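You operate a simulated robot arm through the tools that you are given. There is no shell and no other tool. Be economical: measure what you need, move in short steps, check, and stop when the job is done.

Carry out the task below with a simulated two-armed robot. There is one attempt and no reset: what you move stays moved.

JOB
On the front of the paper table, pour about 60 ml from the starter bottle into the teal-handled jug, holding that steady with the other hand, and put the starter bottle back.

Only the result counts: the job must be done as asked and must still hold three seconds after the hand-in. Knocking over, shifting, dropping, spilling or breaking anything else fails it.

ROBOT AND FRAMES
Two 7-joint arms with three-finger grippers on one trunk, on a base that drives. Base frame: it is fixed to the floor where the robot stands at the start and does not move with it; the origin is under the middle of the robot, x ahead of it, y to its left, z up; the surface under the hand at the start is at about z = 78. Lengths are in cm, angles in rad, forces in N, time in s.
The left shoulder is at the start at [7.8, 12.6, 115.7], the right one opposite. With the tool pointing down near the work surface each hand reaches from about 34 to 84 cm from the robot's upright axis, wherever it stands, measured 20 degrees to its own side. Payload 2.94 kg a hand.
The tool frame of a hand sits at the grasp point between the pads (the TCP): z along the fingers, y along the line on which they close. The tips reach 3 cm beyond it. The gripper opens to 12.8 cm. The gripper's body begins 9.3 cm behind the TCP.
Orientation is that of the tool frame in the base frame, as a unit quaternion [w, x, y, z]. With the fingers straight down and closing along the base's y, the tool's x points along the base's -x, its y along +y and its z along -z.

CONTROLS
- The arms move only by the tool servo_tool. It takes "left_moves", "right_moves" or both (then of equal length, played together; a hand with none holds still); each is one flat list of numbers, 7 for each row, row after row: the shift along the base's x, y, z in units of 40 mm (1.0 is 40 mm), then the turn, a rotation vector about the base's x, y, z in units of 5 degrees (1.0 is 5 degrees), then the gripper command, from -1 (shut) to 1 (fully open), values between in proportion. In form: [x, y, z, ax, ay, az, grip, x, y, z, ax, ay, az, grip, ...]. A call has 1 to 12 rows; each row shifts and turns the commanded pose from where the row before left it. A call with a number of a shift or a turn outside -1 to 1 is refused whole. Rows are played at 5 a second. More than 5 cm and 0.15 rad between two rows, or a gripper value outside its range, and nothing of the call is played. Where a pose cannot be reached the arm comes as near as it can. A force on the tool above 40 N (or 10 N above the force at the start of the call, whichever is more), or a blocked arm, ends the call early, and 0.2 s more pass. The fingers move at their own pace and stop on an object; they squeeze with about 37 N. The grip force told is the motor's: it shows also when the fingers shut on nothing. Time passes only in rows, and 0.2 s behind the last, so rows that do not move let the fingers close. The reply holds the time, the measured pose of the TCP, the force on the tool along the base axes, the opening and the grip force, in the units named above and with some noise, with the torque about the TCP (base axes, N m) and any sound that the robot's microphone picked up, and new pictures: "views" is both (left out), scene, wrist or none (wrist: the cameras of the hands that moved).
- Cameras (640 x 400 px; columns grow to the right, rows downward): "scene" is now at [18.99, -3.48, 133.09]; the picture's right is [-0.39, -0.92, 0.00], its down [-0.49, 0.21, -0.85] and it looks along [0.78, -0.33, -0.53] (base axes); focal length 214 px, centre (320, 200). "left" rides on the left gripper at [6.9, 1.5, -12] in its tool frame; the picture's right is [-0.21, 0.98, 0.00], its down [-0.82, -0.18, -0.54] and it looks along [-0.53, -0.12, 0.84] (tool axes); focal length 251 px, centre (320, 200). "right" rides on the right gripper at [6.9, -1.5, -12] in its tool frame; the picture's right is [0.22, 0.98, 0.00], its down [-0.82, 0.18, -0.54] and it looks along [-0.53, 0.12, 0.84] (tool axes); focal length 251 px, centre (320, 200). There is no depth. A picture from a camera that has moved, and an enlarged one, comes with that camera's place and axes in the base frame and with its lens. The place of the scene camera against the robot may be out by one fixed shift of up to 1.8 cm in any direction.
- move_column(by): slides the trunk up (or, below 0, down) by that many cm; the arms and the scene camera ride with it, the base frame stays. It gives what a move gives, with no picture.
- drive_base(legs): drives the robot by 1 to 6 legs, each [ahead, left, turn to the left] in cm, cm and rad, along the robot's own axes; the way and the turn of a leg run together, so that a leg with both is an arc; at most 150 cm and 3.142 rad a leg. The arms and the cameras ride along, it lands a little off, and it stops where it bumps. It gives what a move gives, and a new picture of the scene camera.
- head_to(pan, tilt): turns the head with the scene camera to pan (to the left, within 1.396 rad either way) and tilt (down, from -0.506 to 1.204), counted from straight ahead of the robot. It gives what a move gives, and a new picture of the scene camera.
- close_up(camera, box): a new picture of the part [left, top, right, bottom] of that camera's present view, enlarged. It takes no simulated time.
- close_job(): hands the job in; it is judged then, once.

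Work in short steps. Places have to be worked out from the pictures, the camera data and where the tool is seen: move nearer, look again, correct. Check each grasp and each placing, and mend what went wrong. You have 120 turns and 260 pictures in all, those below and enlarged ones among them. Open the grippers and draw the arms clear of the work before you hand the job in, unless the task says otherwise; then end with one line.

The tools are called after "Call:" by a JSON object that holds its "op" and its "data". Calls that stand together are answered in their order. servo_tool: Moves the arms, as the interface text tells. Its arguments: {"type":"object","properties":{"left_moves":{"type":"array","items":{"type":"number"}},"right_moves":{"type":"array","items":{"type":"number"}},"views":{"type":"string","enum":["both","scene","wrist","none"]}},"required":[]} The other tools are called the same way: move_column (by) slides the trunk up or down; drive_base (legs) drives the base; head_to (pan, tilt) turns the head that bears the scene camera; close_up (camera, box) takes an enlarged picture of a part of a camera's view; close_job () hands the job in.

At the start:

```text
time_s: 0.0
left_ee_pos: [48.53, 5.93, 120.72]
left_tcp_rot: [0.0, 0.001, 1.0, 0.0]
left_force: [0.0, -0.7, -0.8]
left_moment: [-0.02, -0.01, 0.03]
left_gripper_width: 12.82
left_grip_force: 0.1
right_ee_pos: [37.13, -31.55, 129.91]
right_tcp_rot: [0.0, 0.0, 1.0, 0.0]
right_force: [-0.3, 0.3, 0.5]
right_moment: [0.0, 0.05, 0.0]
right_gripper_width: 12.78
right_grip_force: 0.0
trunk travel left (down, up): [-37.5, 17.2]
robot x, y, heading: [0.23, 0.21, 0.003]
head pan, tilt: [-0.401, 0.559]
```

scene: 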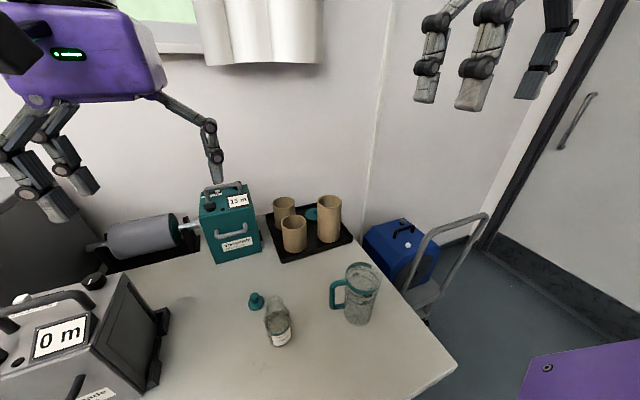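
right: 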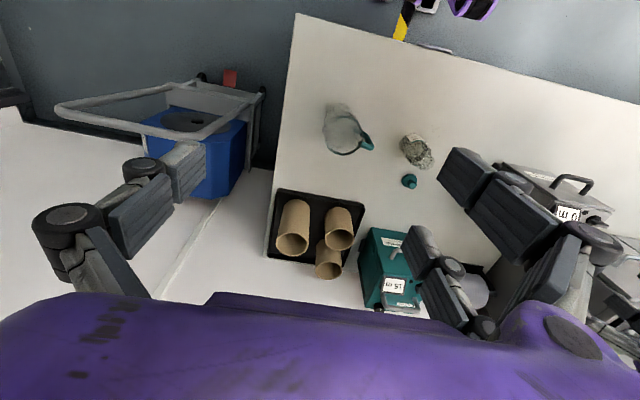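
left: 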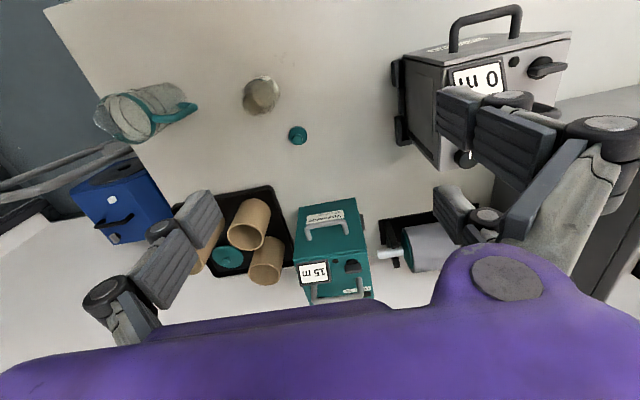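

I'll look closely at the bottle, cap and jug before moving anything.

Call:
{"op": "close_up", "data": {"camera": "scene", "box": [230, 240, 400, 360]}}

Call:
{"op": "close_up", "data": {"camera": "right", "box": [300, 80, 460, 200]}}

Call:
{"op": "close_up", "data": {"camera": "left", "box": [80, 60, 320, 160]}}

```text
3.33 times, centred on (315, 300) of scene
camera zoom: at [18.99, -3.48, 133.09], right [-0.39, -0.92, 0.0], down [-0.49, 0.21, -0.85], along [0.78, -0.33, -0.53], focal length 715 px, centre (337, -133)
```

zoom: 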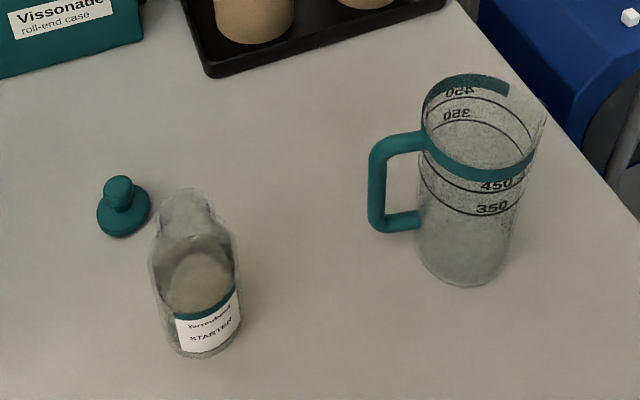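

```text
3.33 times, centred on (380, 140) of right
camera zoom: at [30.22, -33.26, 141.89], right [-0.22, 0.98, 0.0], down [0.82, 0.18, 0.54], along [0.53, 0.12, -0.84], focal length 838 px, centre (120, 400)
```

zoom: 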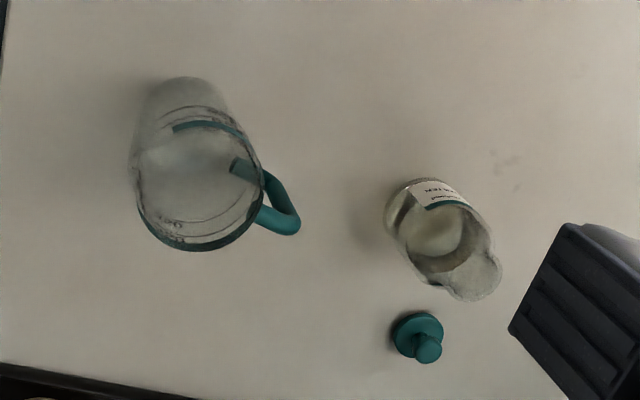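

```text
2.67 times, centred on (200, 110) of left
camera zoom: at [41.51, 7.46, 132.65], right [0.21, 0.98, 0.0], down [0.82, -0.18, 0.54], along [0.53, -0.12, -0.84], focal length 670 px, centre (640, 440)
```

zoom: 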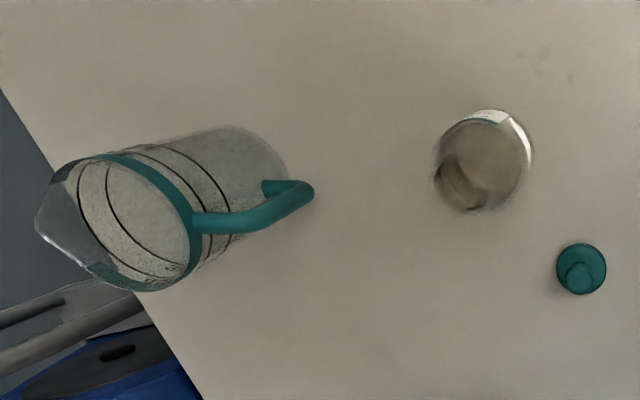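

The bottle stands open at about (45.6, -4.8), about 15 cm tall, with its stopper behind it. The jug is at about (43, -23.5) with its handle to +y. A side grip on each will need more room, so I back off 15 cm.

Call:
{"op": "drive_base", "data": {"legs": [[-15, 0, 0]]}}

```text
time_s: 1.4
left_ee_pos: [33.94, 6.05, 120.64]
left_tcp_rot: [0.0, -0.002, 1.0, -0.001]
left_force: [-0.7, -0.1, 0.5]
left_moment: [-0.01, 0.01, 0.0]
left_gripper_width: 12.78
left_grip_force: 0.1
right_ee_pos: [22.78, -31.62, 129.81]
right_tcp_rot: [-0.001, -0.002, 1.0, 0.0]
right_force: [0.6, 0.6, -0.3]
right_moment: [0.02, 0.0, -0.02]
right_gripper_width: 12.77
right_grip_force: 0.0
trunk travel left (down, up): [-37.5, 17.2]
robot x, y, heading: [-14.91, 0.26, 0.003]
head pan, tilt: [-0.401, 0.559]
camera scene: at [4.39, -3.44, 133.07], right [-0.39, -0.92, 0.0], down [-0.49, 0.21, -0.85], along [0.78, -0.33, -0.53], focal length 214 px, centre (320, 200)
```

scene: 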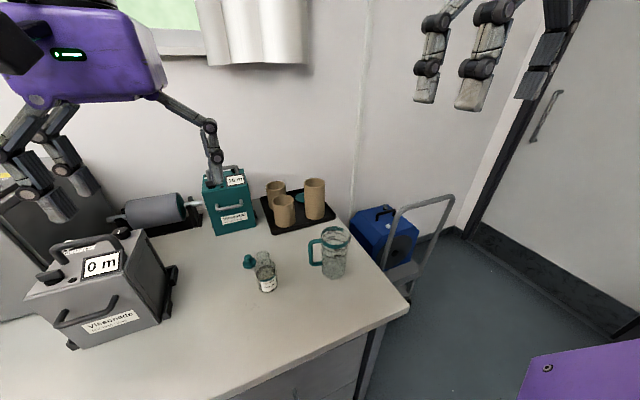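

Clear workspace. I begin turning both hands toward side-grip orientations while still high.

Call:
{"op": "servo_tool", "data": {"left_moves": [0, -0.2, -0.4, 0, -1, 0, 1, 0, -0.2, -0.4, 0, -1, 0, 1, 0, -0.2, -0.4, 0, -1, 0, 1, 0, -0.2, -0.4, 0, -1, 0, 1, 0, -0.2, -0.4, 0, -1, 0, 1, 0, -0.2, -0.4, 0, -1, 0, 1, 0, -0.2, -0.4, 0, -1, 0, 1, 0, -0.2, -0.4, 0, -1, 0, 1, 0, -0.2, -0.4, 0, -1, 0, 1, 0, -0.2, -0.4, 0, -1, 0, 1, 0, -0.2, -0.4, 0, -1, 0, 1, 0, -0.2, -0.4, 0, -1, 0, 1], "right_moves": [0.3, -0.28, 0, 0, 0, 1, 1, 0.3, -0.28, 0, 0, 0, 1, 1, 0.3, -0.28, 0, 0, 0, 1, 1, 0.3, -0.28, 0, 0, 0, 1, 1, 0.3, -0.28, 0, 0, 0, 1, 1, 0.3, -0.28, 0, 0, 0, 1, 1, 0.3, -0.28, 0, 0, 0, 1, 1, 0.3, -0.28, 0, 0, 0, 1, 1, 0.3, -0.28, 0, 0, 0, 1, 1, 0.3, -0.28, 0, 0, 0, 1, 1, 0.3, -0.28, 0, 0, 0, 1, 1, 0.3, -0.28, 0, 0, 0, 1, 1]}}

```text
time_s: 4.0
left_ee_pos: [33.87, -3.61, 101.35]
left_tcp_rot: [0.501, -0.002, 0.866, -0.001]
left_force: [0.3, 0.1, -0.4]
left_moment: [0.01, 0.0, 0.02]
left_gripper_width: 12.77
left_grip_force: 0.1
right_ee_pos: [36.99, -45.01, 129.61]
right_tcp_rot: [-0.001, -0.502, 0.865, 0.0]
right_force: [-0.7, 0.1, 0.4]
right_moment: [0.02, 0.0, -0.01]
right_gripper_width: 12.81
right_grip_force: 0.1
trunk travel left (down, up): [-37.5, 17.2]
robot x, y, heading: [-14.88, -0.28, 0.002]
head pan, tilt: [-0.401, 0.559]
camera scene: at [4.34, -3.56, 133.08], right [-0.39, -0.92, 0.0], down [-0.49, 0.21, -0.85], along [0.78, -0.33, -0.53], focal length 214 px, centre (320, 200)
camera right: at [34.94, -51.98, 141.71], right [-0.95, 0.3, 0.0], down [0.25, 0.8, 0.54], along [0.16, 0.52, -0.84], focal length 251 px, centre (320, 200)
camera left: at [19.98, -2.14, 101.49], right [0.11, 0.98, 0.18], down [-0.06, -0.18, 0.98], along [0.99, -0.11, 0.04], focal length 251 px, centre (320, 200)
```

scene: 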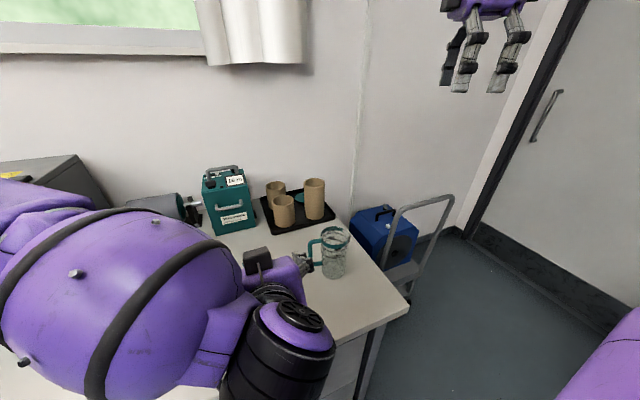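
right: 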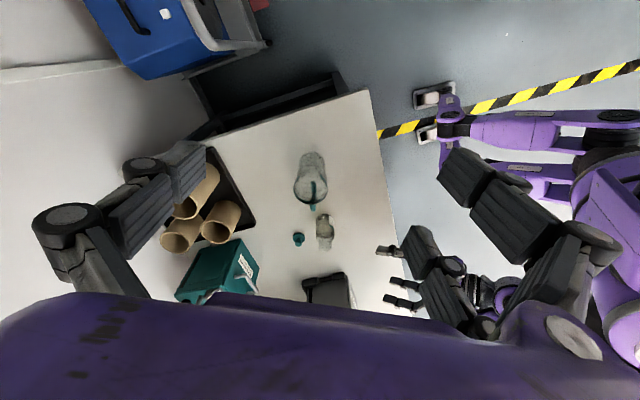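
left: 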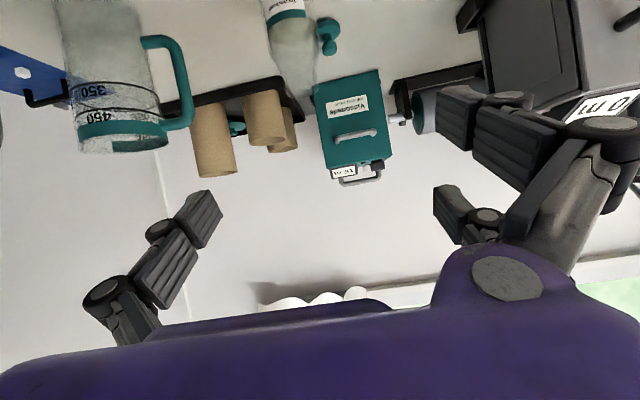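

Let me measure jug and bottle in enlarged wrist views.

Call:
{"op": "close_up", "data": {"camera": "right", "box": [264, 140, 364, 260]}}

Call:
{"op": "close_up", "data": {"camera": "left", "box": [40, 0, 360, 200]}}

```text
3.33 times, centred on (314, 200) of right
camera zoom: at [34.94, -51.98, 141.71], right [-0.95, 0.3, 0.0], down [0.25, 0.8, 0.54], along [0.16, 0.52, -0.84], focal length 838 px, centre (340, 200)
```

zoom: 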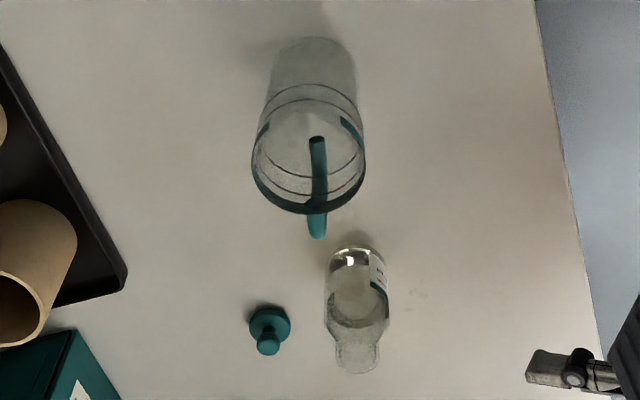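

```text
2.00 times, centred on (200, 100) of left
camera zoom: at [19.98, -2.14, 101.49], right [0.11, 0.98, 0.18], down [-0.06, -0.18, 0.98], along [0.99, -0.11, 0.04], focal length 503 px, centre (560, 400)
```

zoom: 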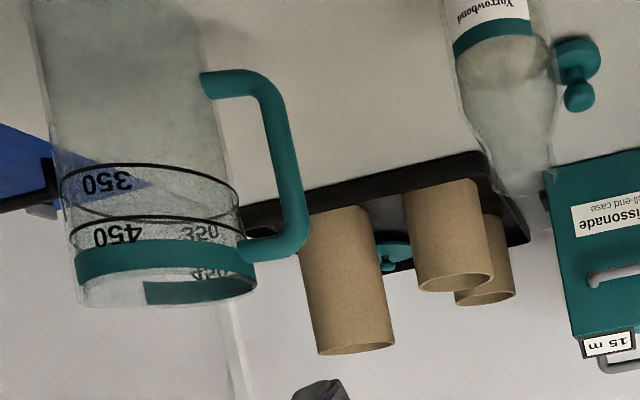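

Measured from wrist views: jug axis ≈ (45.6, -24.9), ~7.7 cm wide, rim z≈92, handle toward (0.25, 0.97); bottle axis ≈ (48, -4.8), ~6 cm wide, ~13 tall, liquid to about z 84. I go to pre-grasp stations.

Call:
{"op": "servo_tool", "data": {"left_moves": [0.058, -0.025, -0.247, 0, 0, 0, 1, 0.058, -0.025, -0.247, 0, 0, 0, 1, 0.058, -0.025, -0.247, 0, 0, 0, 1, 0.058, -0.025, -0.247, 0, 0, 0, 1, 0.058, -0.025, -0.247, 0, 0, 0, 1, 0.058, -0.025, -0.247, 0, 0, 0, 1, 0.058, -0.025, -0.247, 0, 0, 0, 1, 0.058, -0.025, -0.247, 0, 0, 0, 1, 0.058, -0.025, -0.247, 0, 0, 0, 1, 0.058, -0.025, -0.247, 0, 0, 0, 1, 0.058, -0.025, -0.247, 0, 0, 0, 1, 0.058, -0.025, -0.247, 0, 0, 0, 1], "right_moves": [0.1, 0, -0.7, 0, 0, 1, 1, 0.1, 0, -0.7, 0, 0, 1, 1, 0.1, 0, -0.7, 0, 0, 1, 1, 0.1, 0, -0.7, 0.966, -0.26, 0, 1, 0.1, 0, -0.7, 0.966, -0.26, 0, 1, 0.1, 0, -0.7, 0.966, -0.26, 0, 1, 0.1, 0, -0.7, 0.966, -0.26, 0, 1, 0.1, 0, -0.7, 0.966, -0.26, 0, 1, 0.1, 0, -0.7, 0.966, -0.26, 0, 1, 0.1, 0, -0.7, 0.966, -0.26, 0, 1, 0.1, 0, -0.7, 0.966, -0.26, 0, 1, 0.1, 0, -0.7, 0.966, -0.26, 0, 1]}}

```text
time_s: 6.8
left_ee_pos: [36.54, -4.88, 89.58]
left_tcp_rot: [0.501, -0.001, 0.866, -0.001]
left_force: [0.5, -0.5, 0.0]
left_moment: [0.01, -0.01, 0.01]
left_gripper_width: 12.78
left_grip_force: 0.0
right_ee_pos: [44.37, -43.66, 100.61]
right_tcp_rot: [0.34, -0.581, 0.707, 0.214]
right_force: [-0.5, -0.3, 0.1]
right_moment: [0.08, -0.02, -0.01]
right_gripper_width: 12.8
right_grip_force: 0.0
trunk travel left (down, up): [-37.5, 17.2]
robot x, y, heading: [-14.7, -0.13, 0.007]
head pan, tilt: [-0.401, 0.559]
stopped in row 12 (right hand): the arm was blocked; the commanded pose is now the measured one
camera scene: at [4.33, -3.6, 133.08], right [-0.39, -0.92, 0.0], down [-0.49, 0.21, -0.85], along [0.78, -0.33, -0.53], focal length 214 px, centre (320, 200)
camera right: at [42.32, -57.11, 103.77], right [-0.97, 0.08, -0.25], down [-0.22, 0.22, 0.95], along [0.13, 0.97, -0.19], focal length 251 px, centre (320, 200)
camera left: at [22.66, -3.45, 89.65], right [0.11, 0.98, 0.18], down [-0.06, -0.18, 0.98], along [0.99, -0.11, 0.04], focal length 251 px, centre (320, 200)
```

scene: 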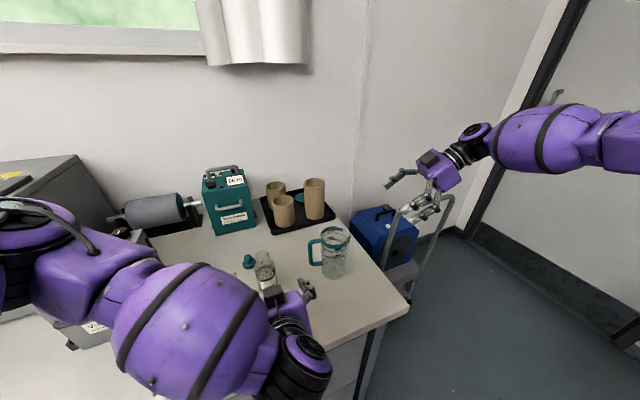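
right: 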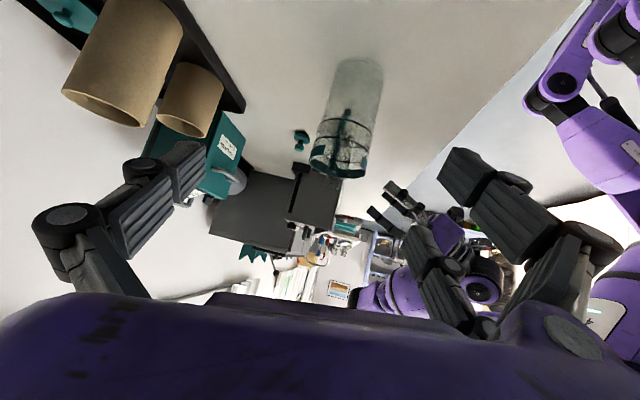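
left: 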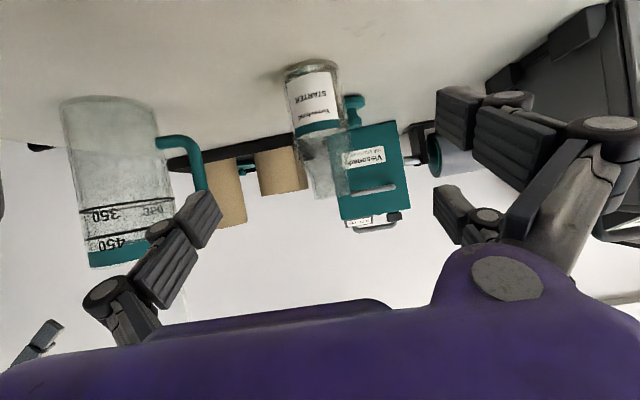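

The right arm ran into a limit with fingers ~42° down, which is still usable. I level its closing axis and bring it to a pre-grasp station, and slide the left hand around the bottle.

Call:
{"op": "servo_tool", "data": {"left_moves": [0.4775, -0.005, -0.274, 0, 0, 0, 1, 0.4775, -0.005, -0.274, 0, 0, 0, 1, 0.4775, -0.005, -0.274, 0, 0, 0, 1, 0.4775, -0.005, -0.274, 0, 0, 0, 1, 0.4775, -0.005, -0.274, 0, 0, 0, 1, 0.4775, -0.005, -0.274, 0, 0, 0, 1], "right_moves": [-0.08, 0.37, -0.3, 0.08, 0.25, -0.24, 1, -0.08, 0.37, -0.3, 0.08, 0.25, -0.24, 1, -0.08, 0.37, -0.3, 0.08, 0.25, -0.24, 1, -0.08, 0.37, -0.3, 0.08, 0.25, -0.24, 1, -0.08, 0.37, -0.3, 0, 0, 0, 1, -0.08, 0.37, -0.3, 0, 0, 0, 1]}}

```text
time_s: 8.2
left_ee_pos: [48.0, -4.81, 82.86]
left_tcp_rot: [0.499, -0.002, 0.866, -0.001]
left_force: [-0.3, -0.8, -0.5]
left_moment: [0.0, -0.02, -0.01]
left_gripper_width: 12.76
left_grip_force: 0.0
right_ee_pos: [42.25, -34.7, 93.43]
right_tcp_rot: [0.325, -0.536, 0.742, 0.236]
right_force: [-0.6, -0.7, -0.8]
right_moment: [0.04, -0.01, -0.01]
right_gripper_width: 12.77
right_grip_force: 0.0
trunk travel left (down, up): [-37.5, 17.2]
robot x, y, heading: [-14.53, 0.09, 0.004]
head pan, tilt: [-0.401, 0.559]
camera scene: at [4.37, -3.42, 133.08], right [-0.39, -0.92, 0.0], down [-0.49, 0.21, -0.85], along [0.78, -0.33, -0.53], focal length 214 px, centre (320, 200)
camera right: at [39.52, -48.12, 96.47], right [-0.97, 0.17, -0.16], down [-0.12, 0.21, 0.97], along [0.2, 0.96, -0.18], focal length 251 px, centre (320, 200)
camera left: at [34.15, -3.3, 82.96], right [0.11, 0.98, 0.18], down [-0.06, -0.18, 0.98], along [0.99, -0.11, 0.04], focal length 251 px, centre (320, 200)
```

scene: 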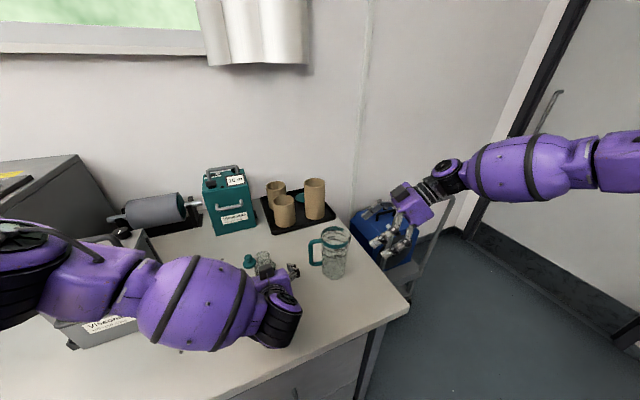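
right: 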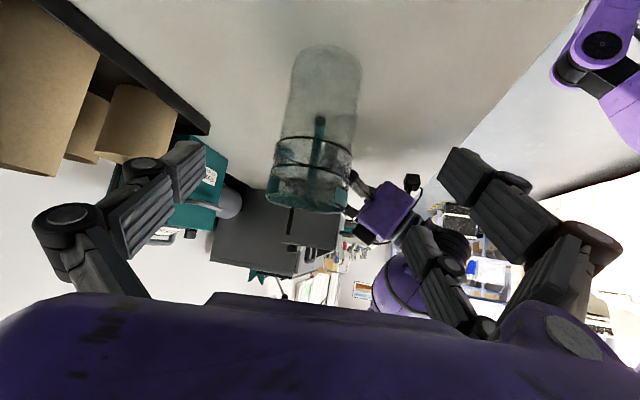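
left: 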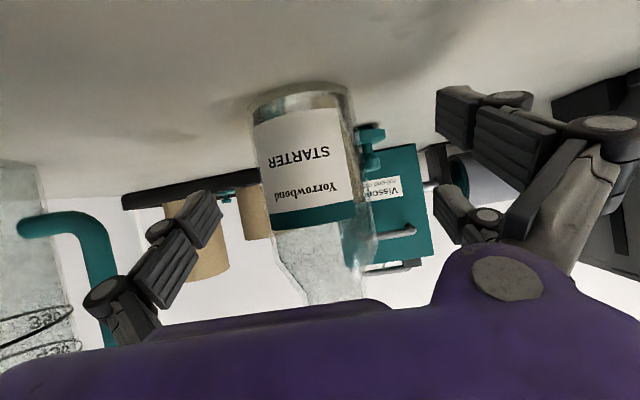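

Both lines up well: the bottle is a touch further (≈48.6, -5.2), the jug at (45.6, -25). I advance the right hand around the jug and nudge then close the left on the bottle.

Call:
{"op": "servo_tool", "data": {"left_moves": [0.12, -0.08, 0, 0, 0, 0, 1, 0, 0, 0, 0, 0, 0, 0, 0, 0, 0, 0, 0, 0, -0.3, 0, 0, 0, 0, 0, 0, -1, 0, 0, 0, 0, 0, 0, -1, 0, 0, 0, 0, 0, 0, -1], "right_moves": [0.14, 0.404, -0.393, 0, 0, 0, 1, 0.14, 0.404, -0.393, 0, 0, 0, 1, 0.14, 0.404, -0.393, 0, 0, 0, 1, 0.14, 0.404, -0.393, 0, 0, 0, 1, 0.14, 0.404, -0.393, 0, 0, 0, 1, 0.14, 0.404, -0.393, 0, 0, 0, 1]}}

```text
time_s: 9.6
left_ee_pos: [48.48, -5.27, 82.91]
left_tcp_rot: [0.5, -0.002, 0.866, -0.001]
left_force: [0.3, 0.7, 0.2]
left_moment: [0.15, -0.07, -0.03]
left_gripper_width: 5.42
left_grip_force: 36.9
right_ee_pos: [44.34, -22.97, 87.79]
right_tcp_rot: [0.322, -0.537, 0.744, 0.233]
right_force: [1.2, 0.2, -0.2]
right_moment: [0.01, 0.0, 0.01]
right_gripper_width: 12.78
right_grip_force: 0.1
right hand out of reach, approached as far as the arm can: row 2, 3, 4, 5, 6
trunk travel left (down, up): [-37.5, 17.2]
robot x, y, heading: [-14.65, -0.13, 0.007]
head pan, tilt: [-0.401, 0.559]
camera scene: at [4.31, -3.4, 133.09], right [-0.39, -0.92, 0.0], down [-0.49, 0.21, -0.85], along [0.78, -0.33, -0.53], focal length 214 px, centre (320, 200)
camera right: at [41.46, -36.5, 91.08], right [-0.97, 0.17, -0.16], down [-0.12, 0.22, 0.97], along [0.2, 0.96, -0.19], focal length 251 px, centre (320, 200)
camera left: at [34.62, -3.7, 83.08], right [0.11, 0.98, 0.18], down [-0.06, -0.18, 0.98], along [0.99, -0.11, 0.04], focal length 251 px, centre (320, 200)
```

scene: 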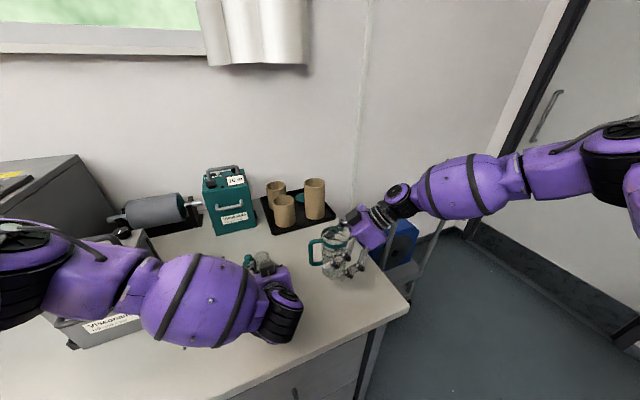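
right: 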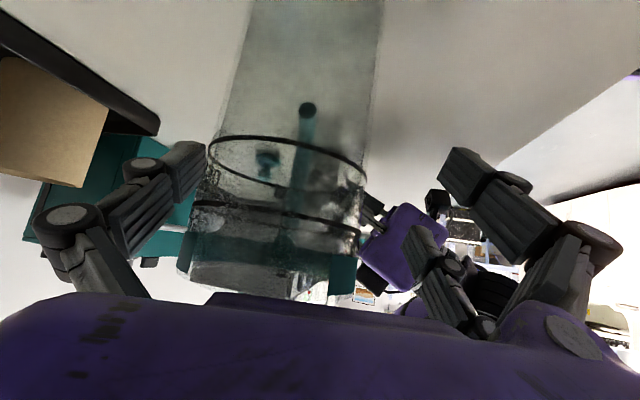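
left: 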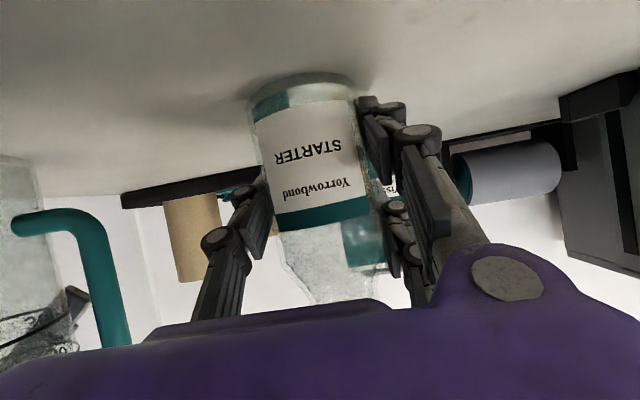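

Bottle is gripped (5.4 cm). The right arm reached its limit ahead of the target, so I raise its commanded pose 3.5 cm to a reachable grip height.

Call:
{"op": "servo_tool", "data": {"right_moves": [0, 0, 0.45, 0, 0, 0, 1, 0, 0, 0.45, 0, 0, 0, 1], "views": "wrist"}}

```text
time_s: 10.2
left_ee_pos: [48.55, -5.19, 83.1]
left_tcp_rot: [0.5, -0.001, 0.866, -0.002]
left_force: [-1.4, 1.3, 3.2]
left_moment: [0.17, 0.01, 0.02]
left_gripper_width: 5.45
left_grip_force: 37.0
right_ee_pos: [44.34, -23.15, 91.49]
right_tcp_rot: [0.324, -0.537, 0.742, 0.236]
right_force: [-0.4, 0.1, -0.9]
right_moment: [0.03, 0.0, -0.02]
right_gripper_width: 12.77
right_grip_force: 0.0
trunk travel left (down, up): [-37.5, 17.2]
robot x, y, heading: [-15.13, -0.01, 0.002]
head pan, tilt: [-0.401, 0.559]
camera right: at [41.42, -36.58, 94.5], right [-0.97, 0.17, -0.16], down [-0.12, 0.21, 0.97], along [0.2, 0.96, -0.18], focal length 251 px, centre (320, 200)
```

right: 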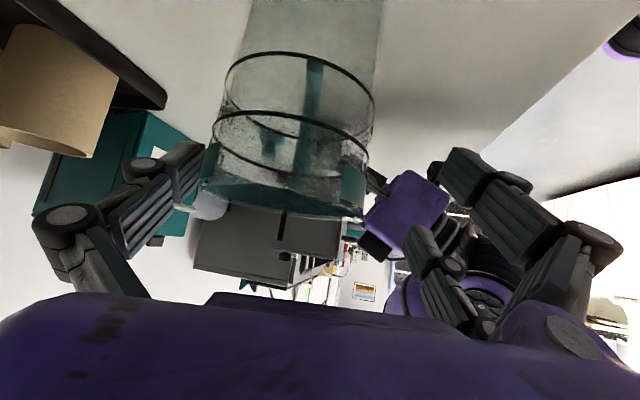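

The command follows the measured pose, so I correct directly: x +1.2, y -1.9, z -4.

Call:
{"op": "servo_tool", "data": {"right_moves": [0.15, -0.24, 0, 0, 0, 0, 1, 0.15, -0.24, 0, 0, 0, 0, 1, 0, 0, -0.33, 0, 0, 0, 1, 0, 0, -0.33, 0, 0, 0, 1, 0, 0, -0.33, 0, 0, 0, 1], "views": "both"}}

```text
time_s: 11.4
left_ee_pos: [48.49, -5.2, 83.04]
left_tcp_rot: [0.499, -0.001, 0.866, -0.001]
left_force: [-0.2, 1.2, 2.6]
left_moment: [0.2, 0.03, 0.0]
left_gripper_width: 5.47
left_grip_force: 37.0
right_ee_pos: [45.13, -24.79, 88.65]
right_tcp_rot: [0.323, -0.537, 0.744, 0.232]
right_force: [0.7, 0.7, -0.8]
right_moment: [-0.04, 0.02, 0.02]
right_gripper_width: 12.79
right_grip_force: 0.0
right hand out of reach, approached as far as the arm can: row 5
trunk travel left (down, up): [-37.5, 17.2]
robot x, y, heading: [-14.81, 0.16, 0.001]
head pan, tilt: [-0.401, 0.559]
camera scene: at [4.29, -3.43, 133.09], right [-0.39, -0.92, 0.0], down [-0.49, 0.21, -0.85], along [0.78, -0.33, -0.53], focal length 214 px, centre (320, 200)
camera right: at [42.23, -38.04, 91.87], right [-0.97, 0.17, -0.16], down [-0.12, 0.22, 0.97], along [0.2, 0.96, -0.19], focal length 251 px, centre (320, 200)
```

scene: 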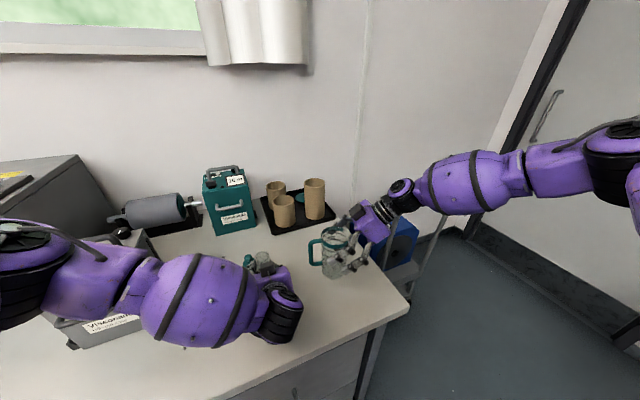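
right: 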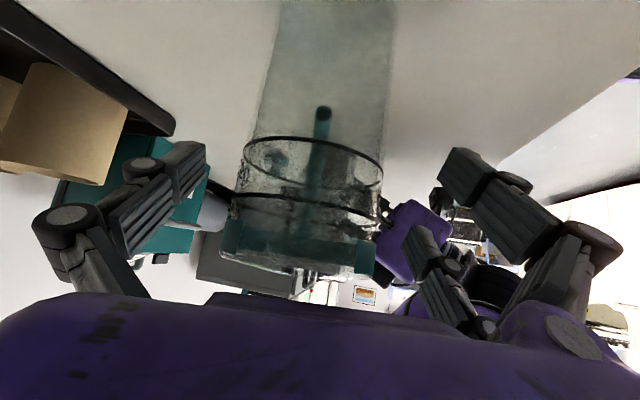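

Jug centre sits ~0.7 cm to +x of the TCP; I shift and close on it.

Call:
{"op": "servo_tool", "data": {"right_moves": [0.18, -0.02, 0, 0, 0, 0, 1, 0, 0, 0, 0, 0, 0, 0.4, 0, 0, 0, 0, 0, 0, 0, 0, 0, 0, 0, 0, 0, -0.3, 0, 0, 0, 0, 0, 0, -1, 0, 0, 0, 0, 0, 0, -1, 0, 0, 0, 0, 0, 0, -1], "views": "both"}}

```text
time_s: 13.0
left_ee_pos: [48.5, -5.21, 82.98]
left_tcp_rot: [0.5, -0.001, 0.866, -0.001]
left_force: [0.5, 0.0, -0.2]
left_moment: [0.08, -0.02, -0.01]
left_gripper_width: 5.47
left_grip_force: 36.9
right_ee_pos: [45.72, -24.57, 89.01]
right_tcp_rot: [0.323, -0.537, 0.743, 0.233]
right_force: [-0.7, -0.8, 3.4]
right_moment: [-0.02, 0.23, 0.02]
right_gripper_width: 7.39
right_grip_force: 36.7
trunk travel left (down, up): [-37.5, 17.2]
robot x, y, heading: [-14.97, 0.15, 0.004]
head pan, tilt: [-0.401, 0.559]
camera scene: at [4.28, -3.43, 133.09], right [-0.39, -0.92, 0.0], down [-0.49, 0.21, -0.85], along [0.78, -0.33, -0.53], focal length 214 px, centre (320, 200)
camera right: at [42.86, -37.97, 92.15], right [-0.97, 0.17, -0.16], down [-0.12, 0.21, 0.97], along [0.2, 0.96, -0.19], focal length 251 px, centre (320, 200)
```

scene: 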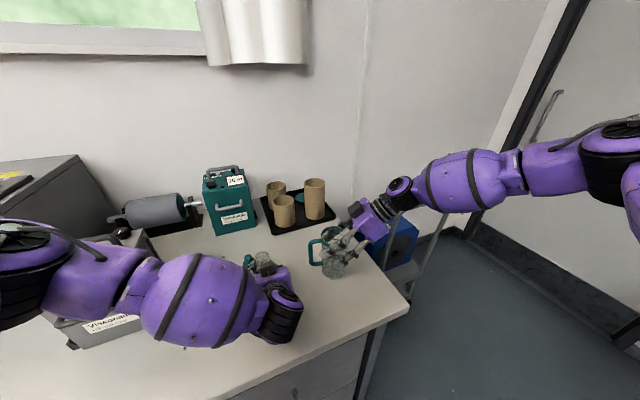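
right: 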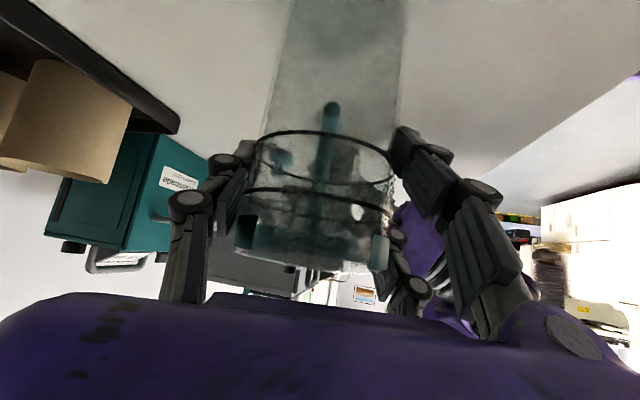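

Both grips are firm. I lift the bottle straight up slowly to 100 cm, then look.

Call:
{"op": "servo_tool", "data": {"left_moves": [0, 0, 0.2, 0, 0, 0, -1, 0, 0, 0.5, 0, 0, 0, -1, 0, 0, 0.6, 0, 0, 0, -1, 0, 0, 0.6, 0, 0, 0, -1, 0, 0, 0.6, 0, 0, 0, -1, 0, 0, 0.6, 0, 0, 0, -1, 0, 0, 0.5, 0, 0, 0, -1, 0, 0, 0.4, 0, 0, 0, -1, 0, 0, 0.2, 0, 0, 0, -1, 0, 0, 0, 0, 0, 0, -1], "views": "scene"}}

Call:
{"op": "close_up", "data": {"camera": "scene", "box": [250, 190, 410, 290]}}

Call:
{"op": "close_up", "data": {"camera": "left", "box": [200, 50, 440, 300]}}

```text
time_s: 15.2
left_ee_pos: [48.51, -5.09, 99.93]
left_tcp_rot: [0.499, -0.002, 0.866, 0.0]
left_force: [0.1, -0.5, -2.3]
left_moment: [-0.02, -0.03, 0.01]
left_gripper_width: 5.45
left_grip_force: 37.4
right_ee_pos: [45.76, -24.61, 88.99]
right_tcp_rot: [0.323, -0.538, 0.743, 0.234]
right_force: [-1.4, 0.5, 5.0]
right_moment: [0.12, 0.31, 0.01]
right_gripper_width: 7.38
right_grip_force: 36.5
trunk travel left (down, up): [-37.5, 17.2]
robot x, y, heading: [-14.55, -0.05, 0.003]
head pan, tilt: [-0.401, 0.559]
camera scene: at [4.28, -3.42, 133.09], right [-0.39, -0.92, 0.0], down [-0.49, 0.21, -0.85], along [0.78, -0.33, -0.53], focal length 214 px, centre (320, 200)
```

scene: 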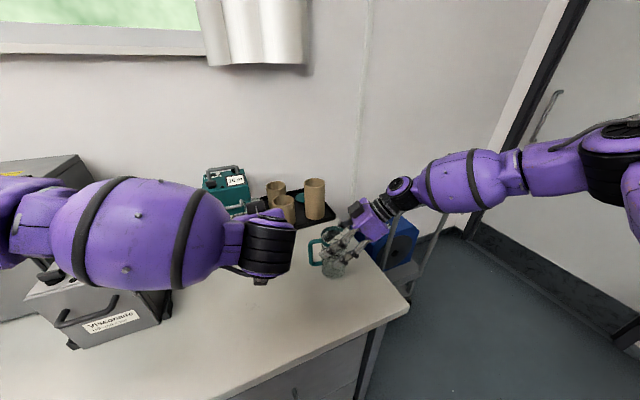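

```text
4.00 times, centred on (330, 240) of scene
camera zoom: at [4.28, -3.42, 133.09], right [-0.39, -0.92, 0.0], down [-0.49, 0.21, -0.85], along [0.78, -0.33, -0.53], focal length 858 px, centre (280, 40)
```

zoom: 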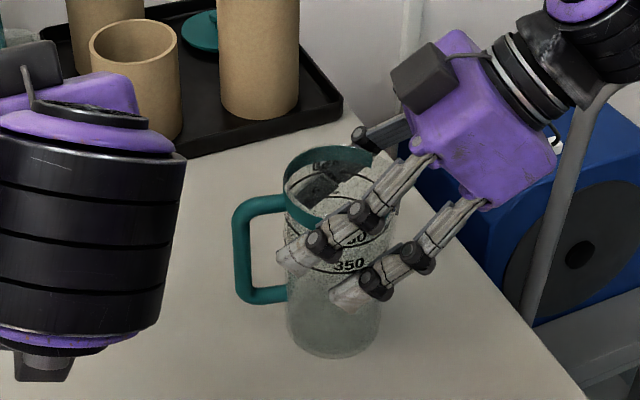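

```text
1.60 times, centred on (320, 175) of left
camera zoom: at [34.61, -3.71, 99.95], right [0.11, 0.98, 0.18], down [-0.06, -0.18, 0.98], along [0.99, -0.11, 0.04], focal length 402 px, centre (320, 240)
```

zoom: 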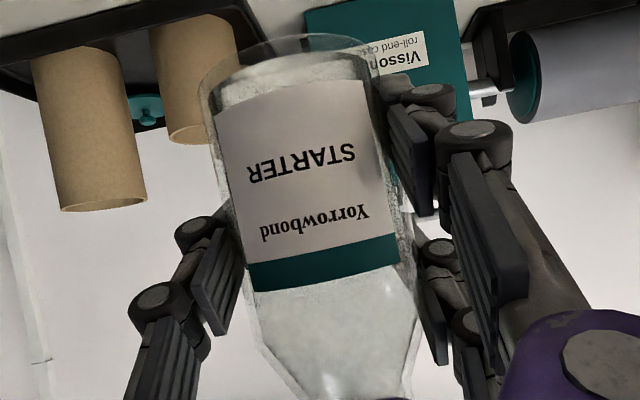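

Bottle lifted cleanly (~0.23 kg). I bring it beside and above the jug while tilting 30°, keeping it above handle height.

Call:
{"op": "servo_tool", "data": {"left_moves": [-0.045, -0.265, 0, 0.6, 0, 0, -1, -0.045, -0.265, 0, 0.6, 0, 0, -1, -0.045, -0.265, 0, 0.6, 0, 0, -1, -0.045, -0.265, 0, 0.6, 0, 0, -1, -0.045, -0.265, 0, 0.6, 0, 0, -1, -0.045, -0.265, 0, 0.6, 0, 0, -1, -0.045, -0.265, 0, 0.6, 0, 0, -1, -0.045, -0.265, 0, 0.6, 0, 0, -1, -0.045, -0.265, 0, 0.6, 0, 0, -1, -0.045, -0.265, 0, 0.6, 0, 0, -1, 0, 0, 0, 0, 0, 0, -1], "views": "both"}}

Call:
{"op": "close_up", "data": {"camera": "scene", "box": [250, 190, 410, 290]}}

```text
time_s: 17.6
left_ee_pos: [46.59, -15.81, 99.81]
left_tcp_rot: [0.483, 0.129, 0.837, 0.223]
left_force: [1.0, 0.3, -2.6]
left_moment: [-0.02, -0.03, -0.05]
left_gripper_width: 5.46
left_grip_force: 37.0
right_ee_pos: [45.74, -24.57, 89.01]
right_tcp_rot: [0.323, -0.537, 0.744, 0.232]
right_force: [0.0, 0.6, 5.9]
right_moment: [0.08, 0.27, -0.02]
right_gripper_width: 7.37
right_grip_force: 37.3
trunk travel left (down, up): [-37.5, 17.2]
robot x, y, heading: [-14.84, 0.04, -0.0]
head pan, tilt: [-0.401, 0.559]
camera scene: at [4.27, -3.4, 133.1], right [-0.39, -0.92, 0.0], down [-0.49, 0.21, -0.85], along [0.78, -0.33, -0.53], focal length 214 px, centre (320, 200)
camera left: at [32.78, -14.61, 100.59], right [0.11, 0.76, 0.65], down [-0.06, -0.65, 0.76], along [0.99, -0.12, -0.02], focal length 251 px, centre (320, 200)
```

scene: 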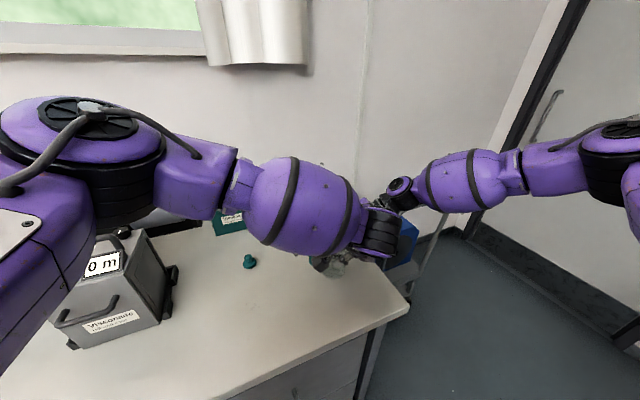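
left: 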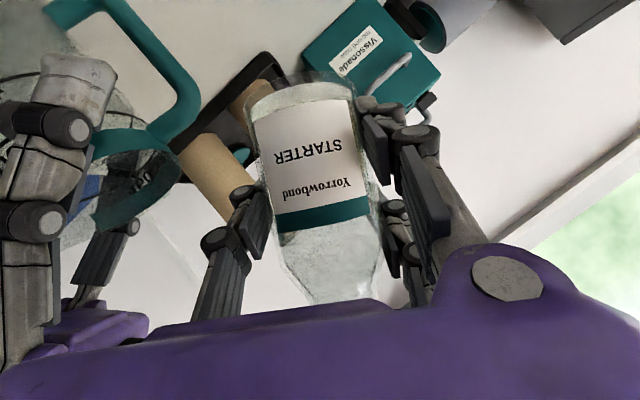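

```text
4.00 times, centred on (330, 240) of scene
camera zoom: at [4.27, -3.4, 133.1], right [-0.39, -0.92, 0.0], down [-0.49, 0.21, -0.85], along [0.78, -0.33, -0.53], focal length 858 px, centre (280, 40)
```

zoom: 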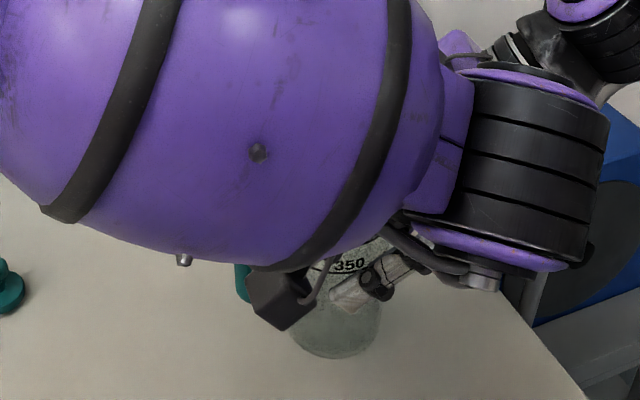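

Clearances look fine. I continue tilting to 50° while lowering 2.4 cm.

Call:
{"op": "servo_tool", "data": {"left_moves": [0, 0, -0.15, 1, 0, 0, -1, 0, 0, -0.15, 1, 0, 0, -1, 0, 0, -0.15, 1, 0, 0, -1, 0, 0, -0.15, 1, 0, 0, -1, 0, 0, 0, 0, 0, 0, -1], "views": "wrist"}}

```text
time_s: 18.8
left_ee_pos: [46.63, -15.88, 97.32]
left_tcp_rot: [0.454, 0.21, 0.785, 0.365]
left_force: [0.0, 0.4, -1.7]
left_moment: [-0.01, -0.02, -0.03]
left_gripper_width: 5.43
left_grip_force: 37.1
right_ee_pos: [45.74, -24.59, 89.19]
right_tcp_rot: [0.323, -0.537, 0.744, 0.233]
right_force: [-0.5, -0.4, 7.0]
right_moment: [-0.01, 0.23, 0.02]
right_gripper_width: 7.4
right_grip_force: 36.8
trunk travel left (down, up): [-37.5, 17.2]
robot x, y, heading: [-14.62, 0.26, 0.001]
head pan, tilt: [-0.401, 0.559]
camera left: at [32.76, -14.94, 98.54], right [0.11, 0.49, 0.87], down [-0.06, -0.87, 0.49], along [0.99, -0.1, -0.06], focal length 251 px, centre (320, 200)
```

left: 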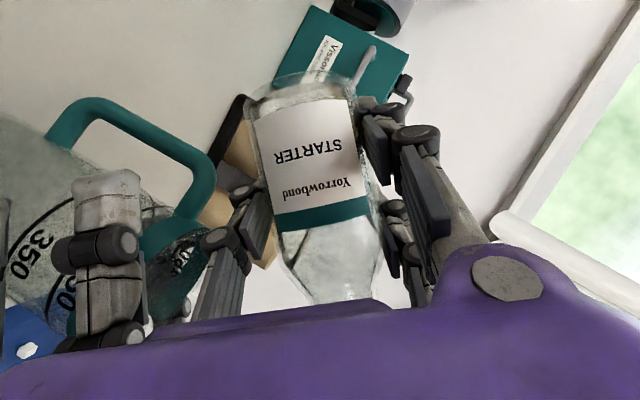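

Finger gets close to the handle, and the lip sits near the jug's +y side; I shift 1.5 cm further over the jug, 2 cm up, and tilt to 60°.

Call:
{"op": "servo_tool", "data": {"left_moves": [0, -0.1, 0.25, 0, 0, 0, -1, 0, -0.28, 0.25, 0, 0, 0, -1, 0, 0, 0, 1, 0, 0, -1, 0, 0, 0, 1, 0, 0, -1, 0, 0, 0, 0, 0, 0, -1], "views": "both"}}

Call:
{"op": "close_up", "data": {"camera": "scene", "box": [290, 210, 390, 290]}}

Call:
{"op": "close_up", "data": {"camera": "right", "box": [200, 0, 500, 300]}}

```text
time_s: 20.0
left_ee_pos: [46.69, -17.42, 99.58]
left_tcp_rot: [0.434, 0.248, 0.75, 0.433]
left_force: [1.2, 0.5, 0.0]
left_moment: [-0.03, -0.02, -0.03]
left_gripper_width: 5.24
left_grip_force: 36.9
right_ee_pos: [45.65, -24.66, 89.11]
right_tcp_rot: [0.323, -0.537, 0.744, 0.233]
right_force: [-0.9, 0.6, 5.6]
right_moment: [0.04, 0.15, -0.01]
right_gripper_width: 7.38
right_grip_force: 37.4
trunk travel left (down, up): [-37.5, 17.2]
robot x, y, heading: [-14.67, 0.19, -0.001]
head pan, tilt: [-0.401, 0.559]
camera scene: at [4.29, -3.42, 133.09], right [-0.39, -0.92, 0.0], down [-0.49, 0.21, -0.85], along [0.78, -0.33, -0.53], focal length 214 px, centre (320, 200)
camera left: at [32.77, -16.65, 100.74], right [0.11, 0.33, 0.94], down [-0.06, -0.94, 0.34], along [0.99, -0.09, -0.08], focal length 251 px, centre (320, 200)
```

scene: 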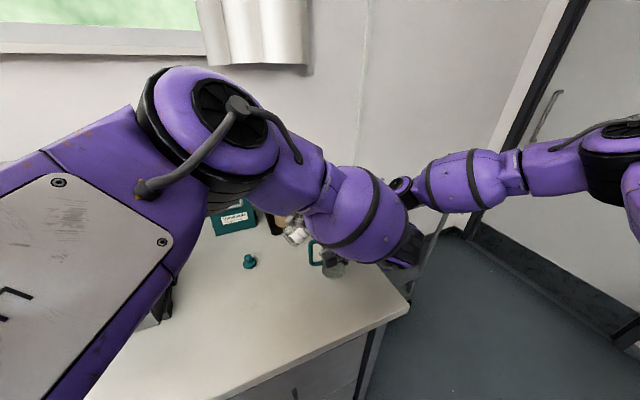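
left: 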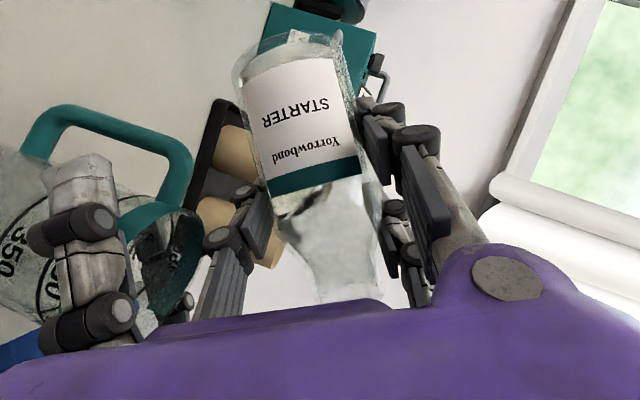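

```text
5.00 times, centred on (340, 250) of scene
camera zoom: at [4.29, -3.42, 133.09], right [-0.39, -0.92, 0.0], down [-0.49, 0.21, -0.85], along [0.78, -0.33, -0.53], focal length 1072 px, centre (220, -50)
```

zoom: 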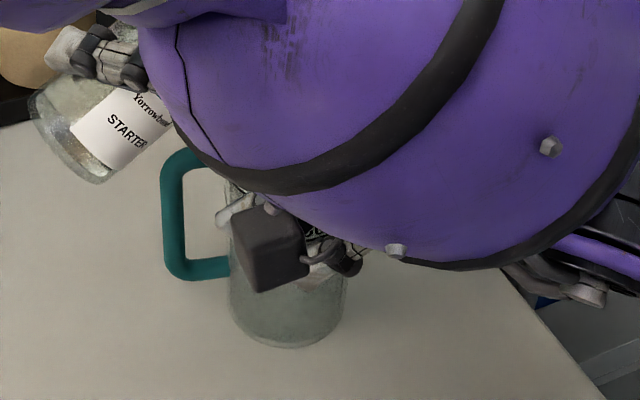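

```text
1.33 times, centred on (350, 150) of right
camera zoom: at [42.87, -37.97, 92.14], right [-0.97, 0.17, -0.16], down [-0.12, 0.21, 0.97], along [0.2, 0.96, -0.19], focal length 335 px, centre (280, 267)
```

zoom: 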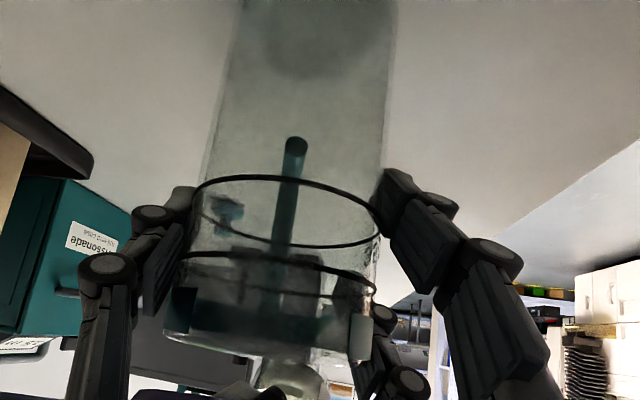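

The bottle appears to have shifted ~2 cm base-ward in the grip, perhaps from a contact at its mouth. I look closer before any further motion.

Call:
{"op": "close_up", "data": {"camera": "right", "box": [220, 180, 480, 340]}}

Call:
{"op": "close_up", "data": {"camera": "left", "box": [150, 0, 450, 320]}}

Call:
{"op": "head_to", "data": {"pan": -0.6, "tilt": 0.6}}

```text
2.46 times, centred on (350, 260) of right
camera zoom: at [42.87, -37.97, 92.14], right [-0.97, 0.17, -0.16], down [-0.12, 0.21, 0.97], along [0.2, 0.96, -0.19], focal length 619 px, centre (246, 52)
```

zoom: 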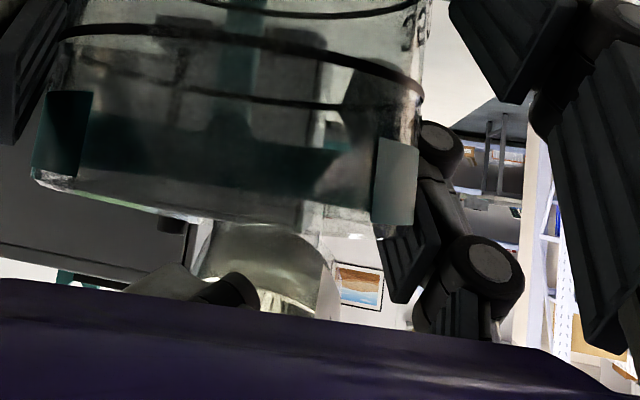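

```text
1.25 times, centred on (300, 160) of left
camera zoom: at [32.77, -16.65, 100.74], right [0.11, 0.33, 0.94], down [-0.06, -0.94, 0.34], along [0.99, -0.09, -0.08], focal length 314 px, centre (345, 250)
```

zoom: 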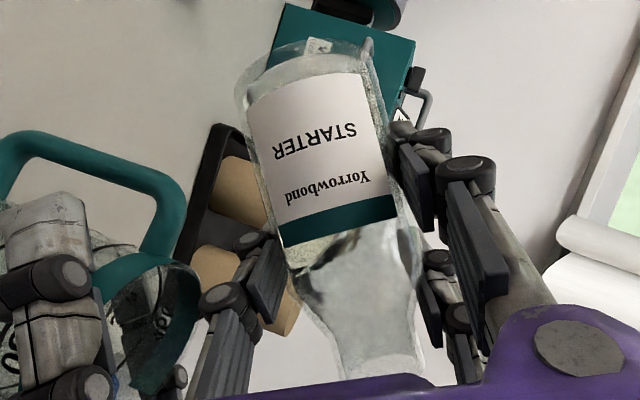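

```text
time_s: 20.7
left_ee_pos: [46.61, -17.45, 99.34]
left_tcp_rot: [0.434, 0.247, 0.75, 0.433]
left_force: [-0.1, 0.4, 0.4]
left_moment: [-0.03, -0.05, -0.02]
left_gripper_width: 5.25
left_grip_force: 36.9
right_ee_pos: [45.69, -24.68, 88.97]
right_tcp_rot: [0.323, -0.537, 0.743, 0.233]
right_force: [-0.1, -0.2, 5.1]
right_moment: [0.06, 0.15, 0.0]
right_gripper_width: 7.41
right_grip_force: 36.6
trunk travel left (down, up): [-37.5, 17.2]
robot x, y, heading: [-14.72, 0.24, 0.003]
head pan, tilt: [-0.6, 0.6]
camera scene: at [3.35, -4.92, 132.72], right [-0.56, -0.83, 0.0], down [-0.47, 0.32, -0.83], along [0.68, -0.46, -0.56], focal length 214 px, centre (320, 200)
```

scene: 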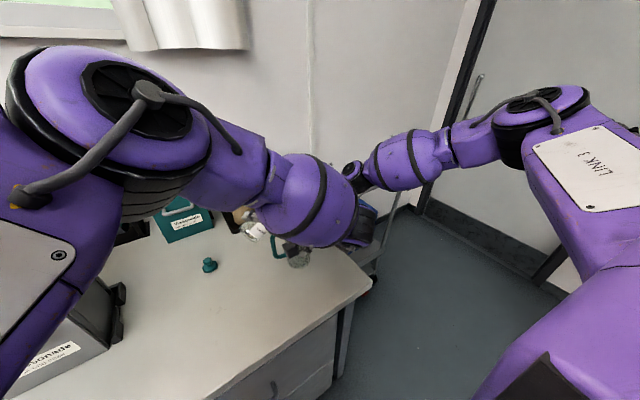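

The mouth evidently touched the block on top of the right hand (left weight reading vanished, bottle pushed back and up in the grip). I back away in +y, then see.

Call:
{"op": "servo_tool", "data": {"left_moves": [0.05, 0.15, 0.05, 0, 0, 0, -1, 0.05, 0.2, 0.05, 0, 0, 0, -1, 0.05, 0.2, 0.05, 0, 0, 0, -1, 0, 0, 0, 0, 0, 0, -1], "views": "wrist"}}

```text
time_s: 21.7
left_ee_pos: [47.38, -15.19, 100.06]
left_tcp_rot: [0.434, 0.248, 0.751, 0.432]
left_force: [0.0, -0.7, -1.8]
left_moment: [-0.03, -0.01, -0.02]
left_gripper_width: 5.28
left_grip_force: 37.4
right_ee_pos: [45.76, -24.66, 88.91]
right_tcp_rot: [0.322, -0.537, 0.744, 0.233]
right_force: [0.4, 0.3, 4.7]
right_moment: [0.04, 0.14, -0.01]
right_gripper_width: 7.4
right_grip_force: 37.3
trunk travel left (down, up): [-37.5, 17.2]
robot x, y, heading: [-14.61, -0.48, 0.005]
head pan, tilt: [-0.6, 0.6]
camera left: at [33.41, -14.43, 101.39], right [0.1, 0.33, 0.94], down [-0.06, -0.94, 0.34], along [0.99, -0.09, -0.08], focal length 251 px, centre (320, 200)
```

left: 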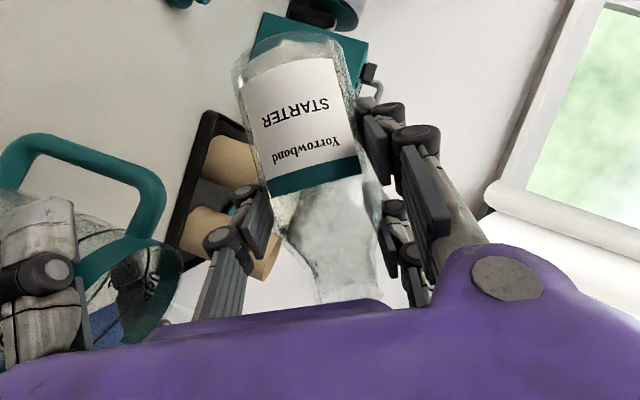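

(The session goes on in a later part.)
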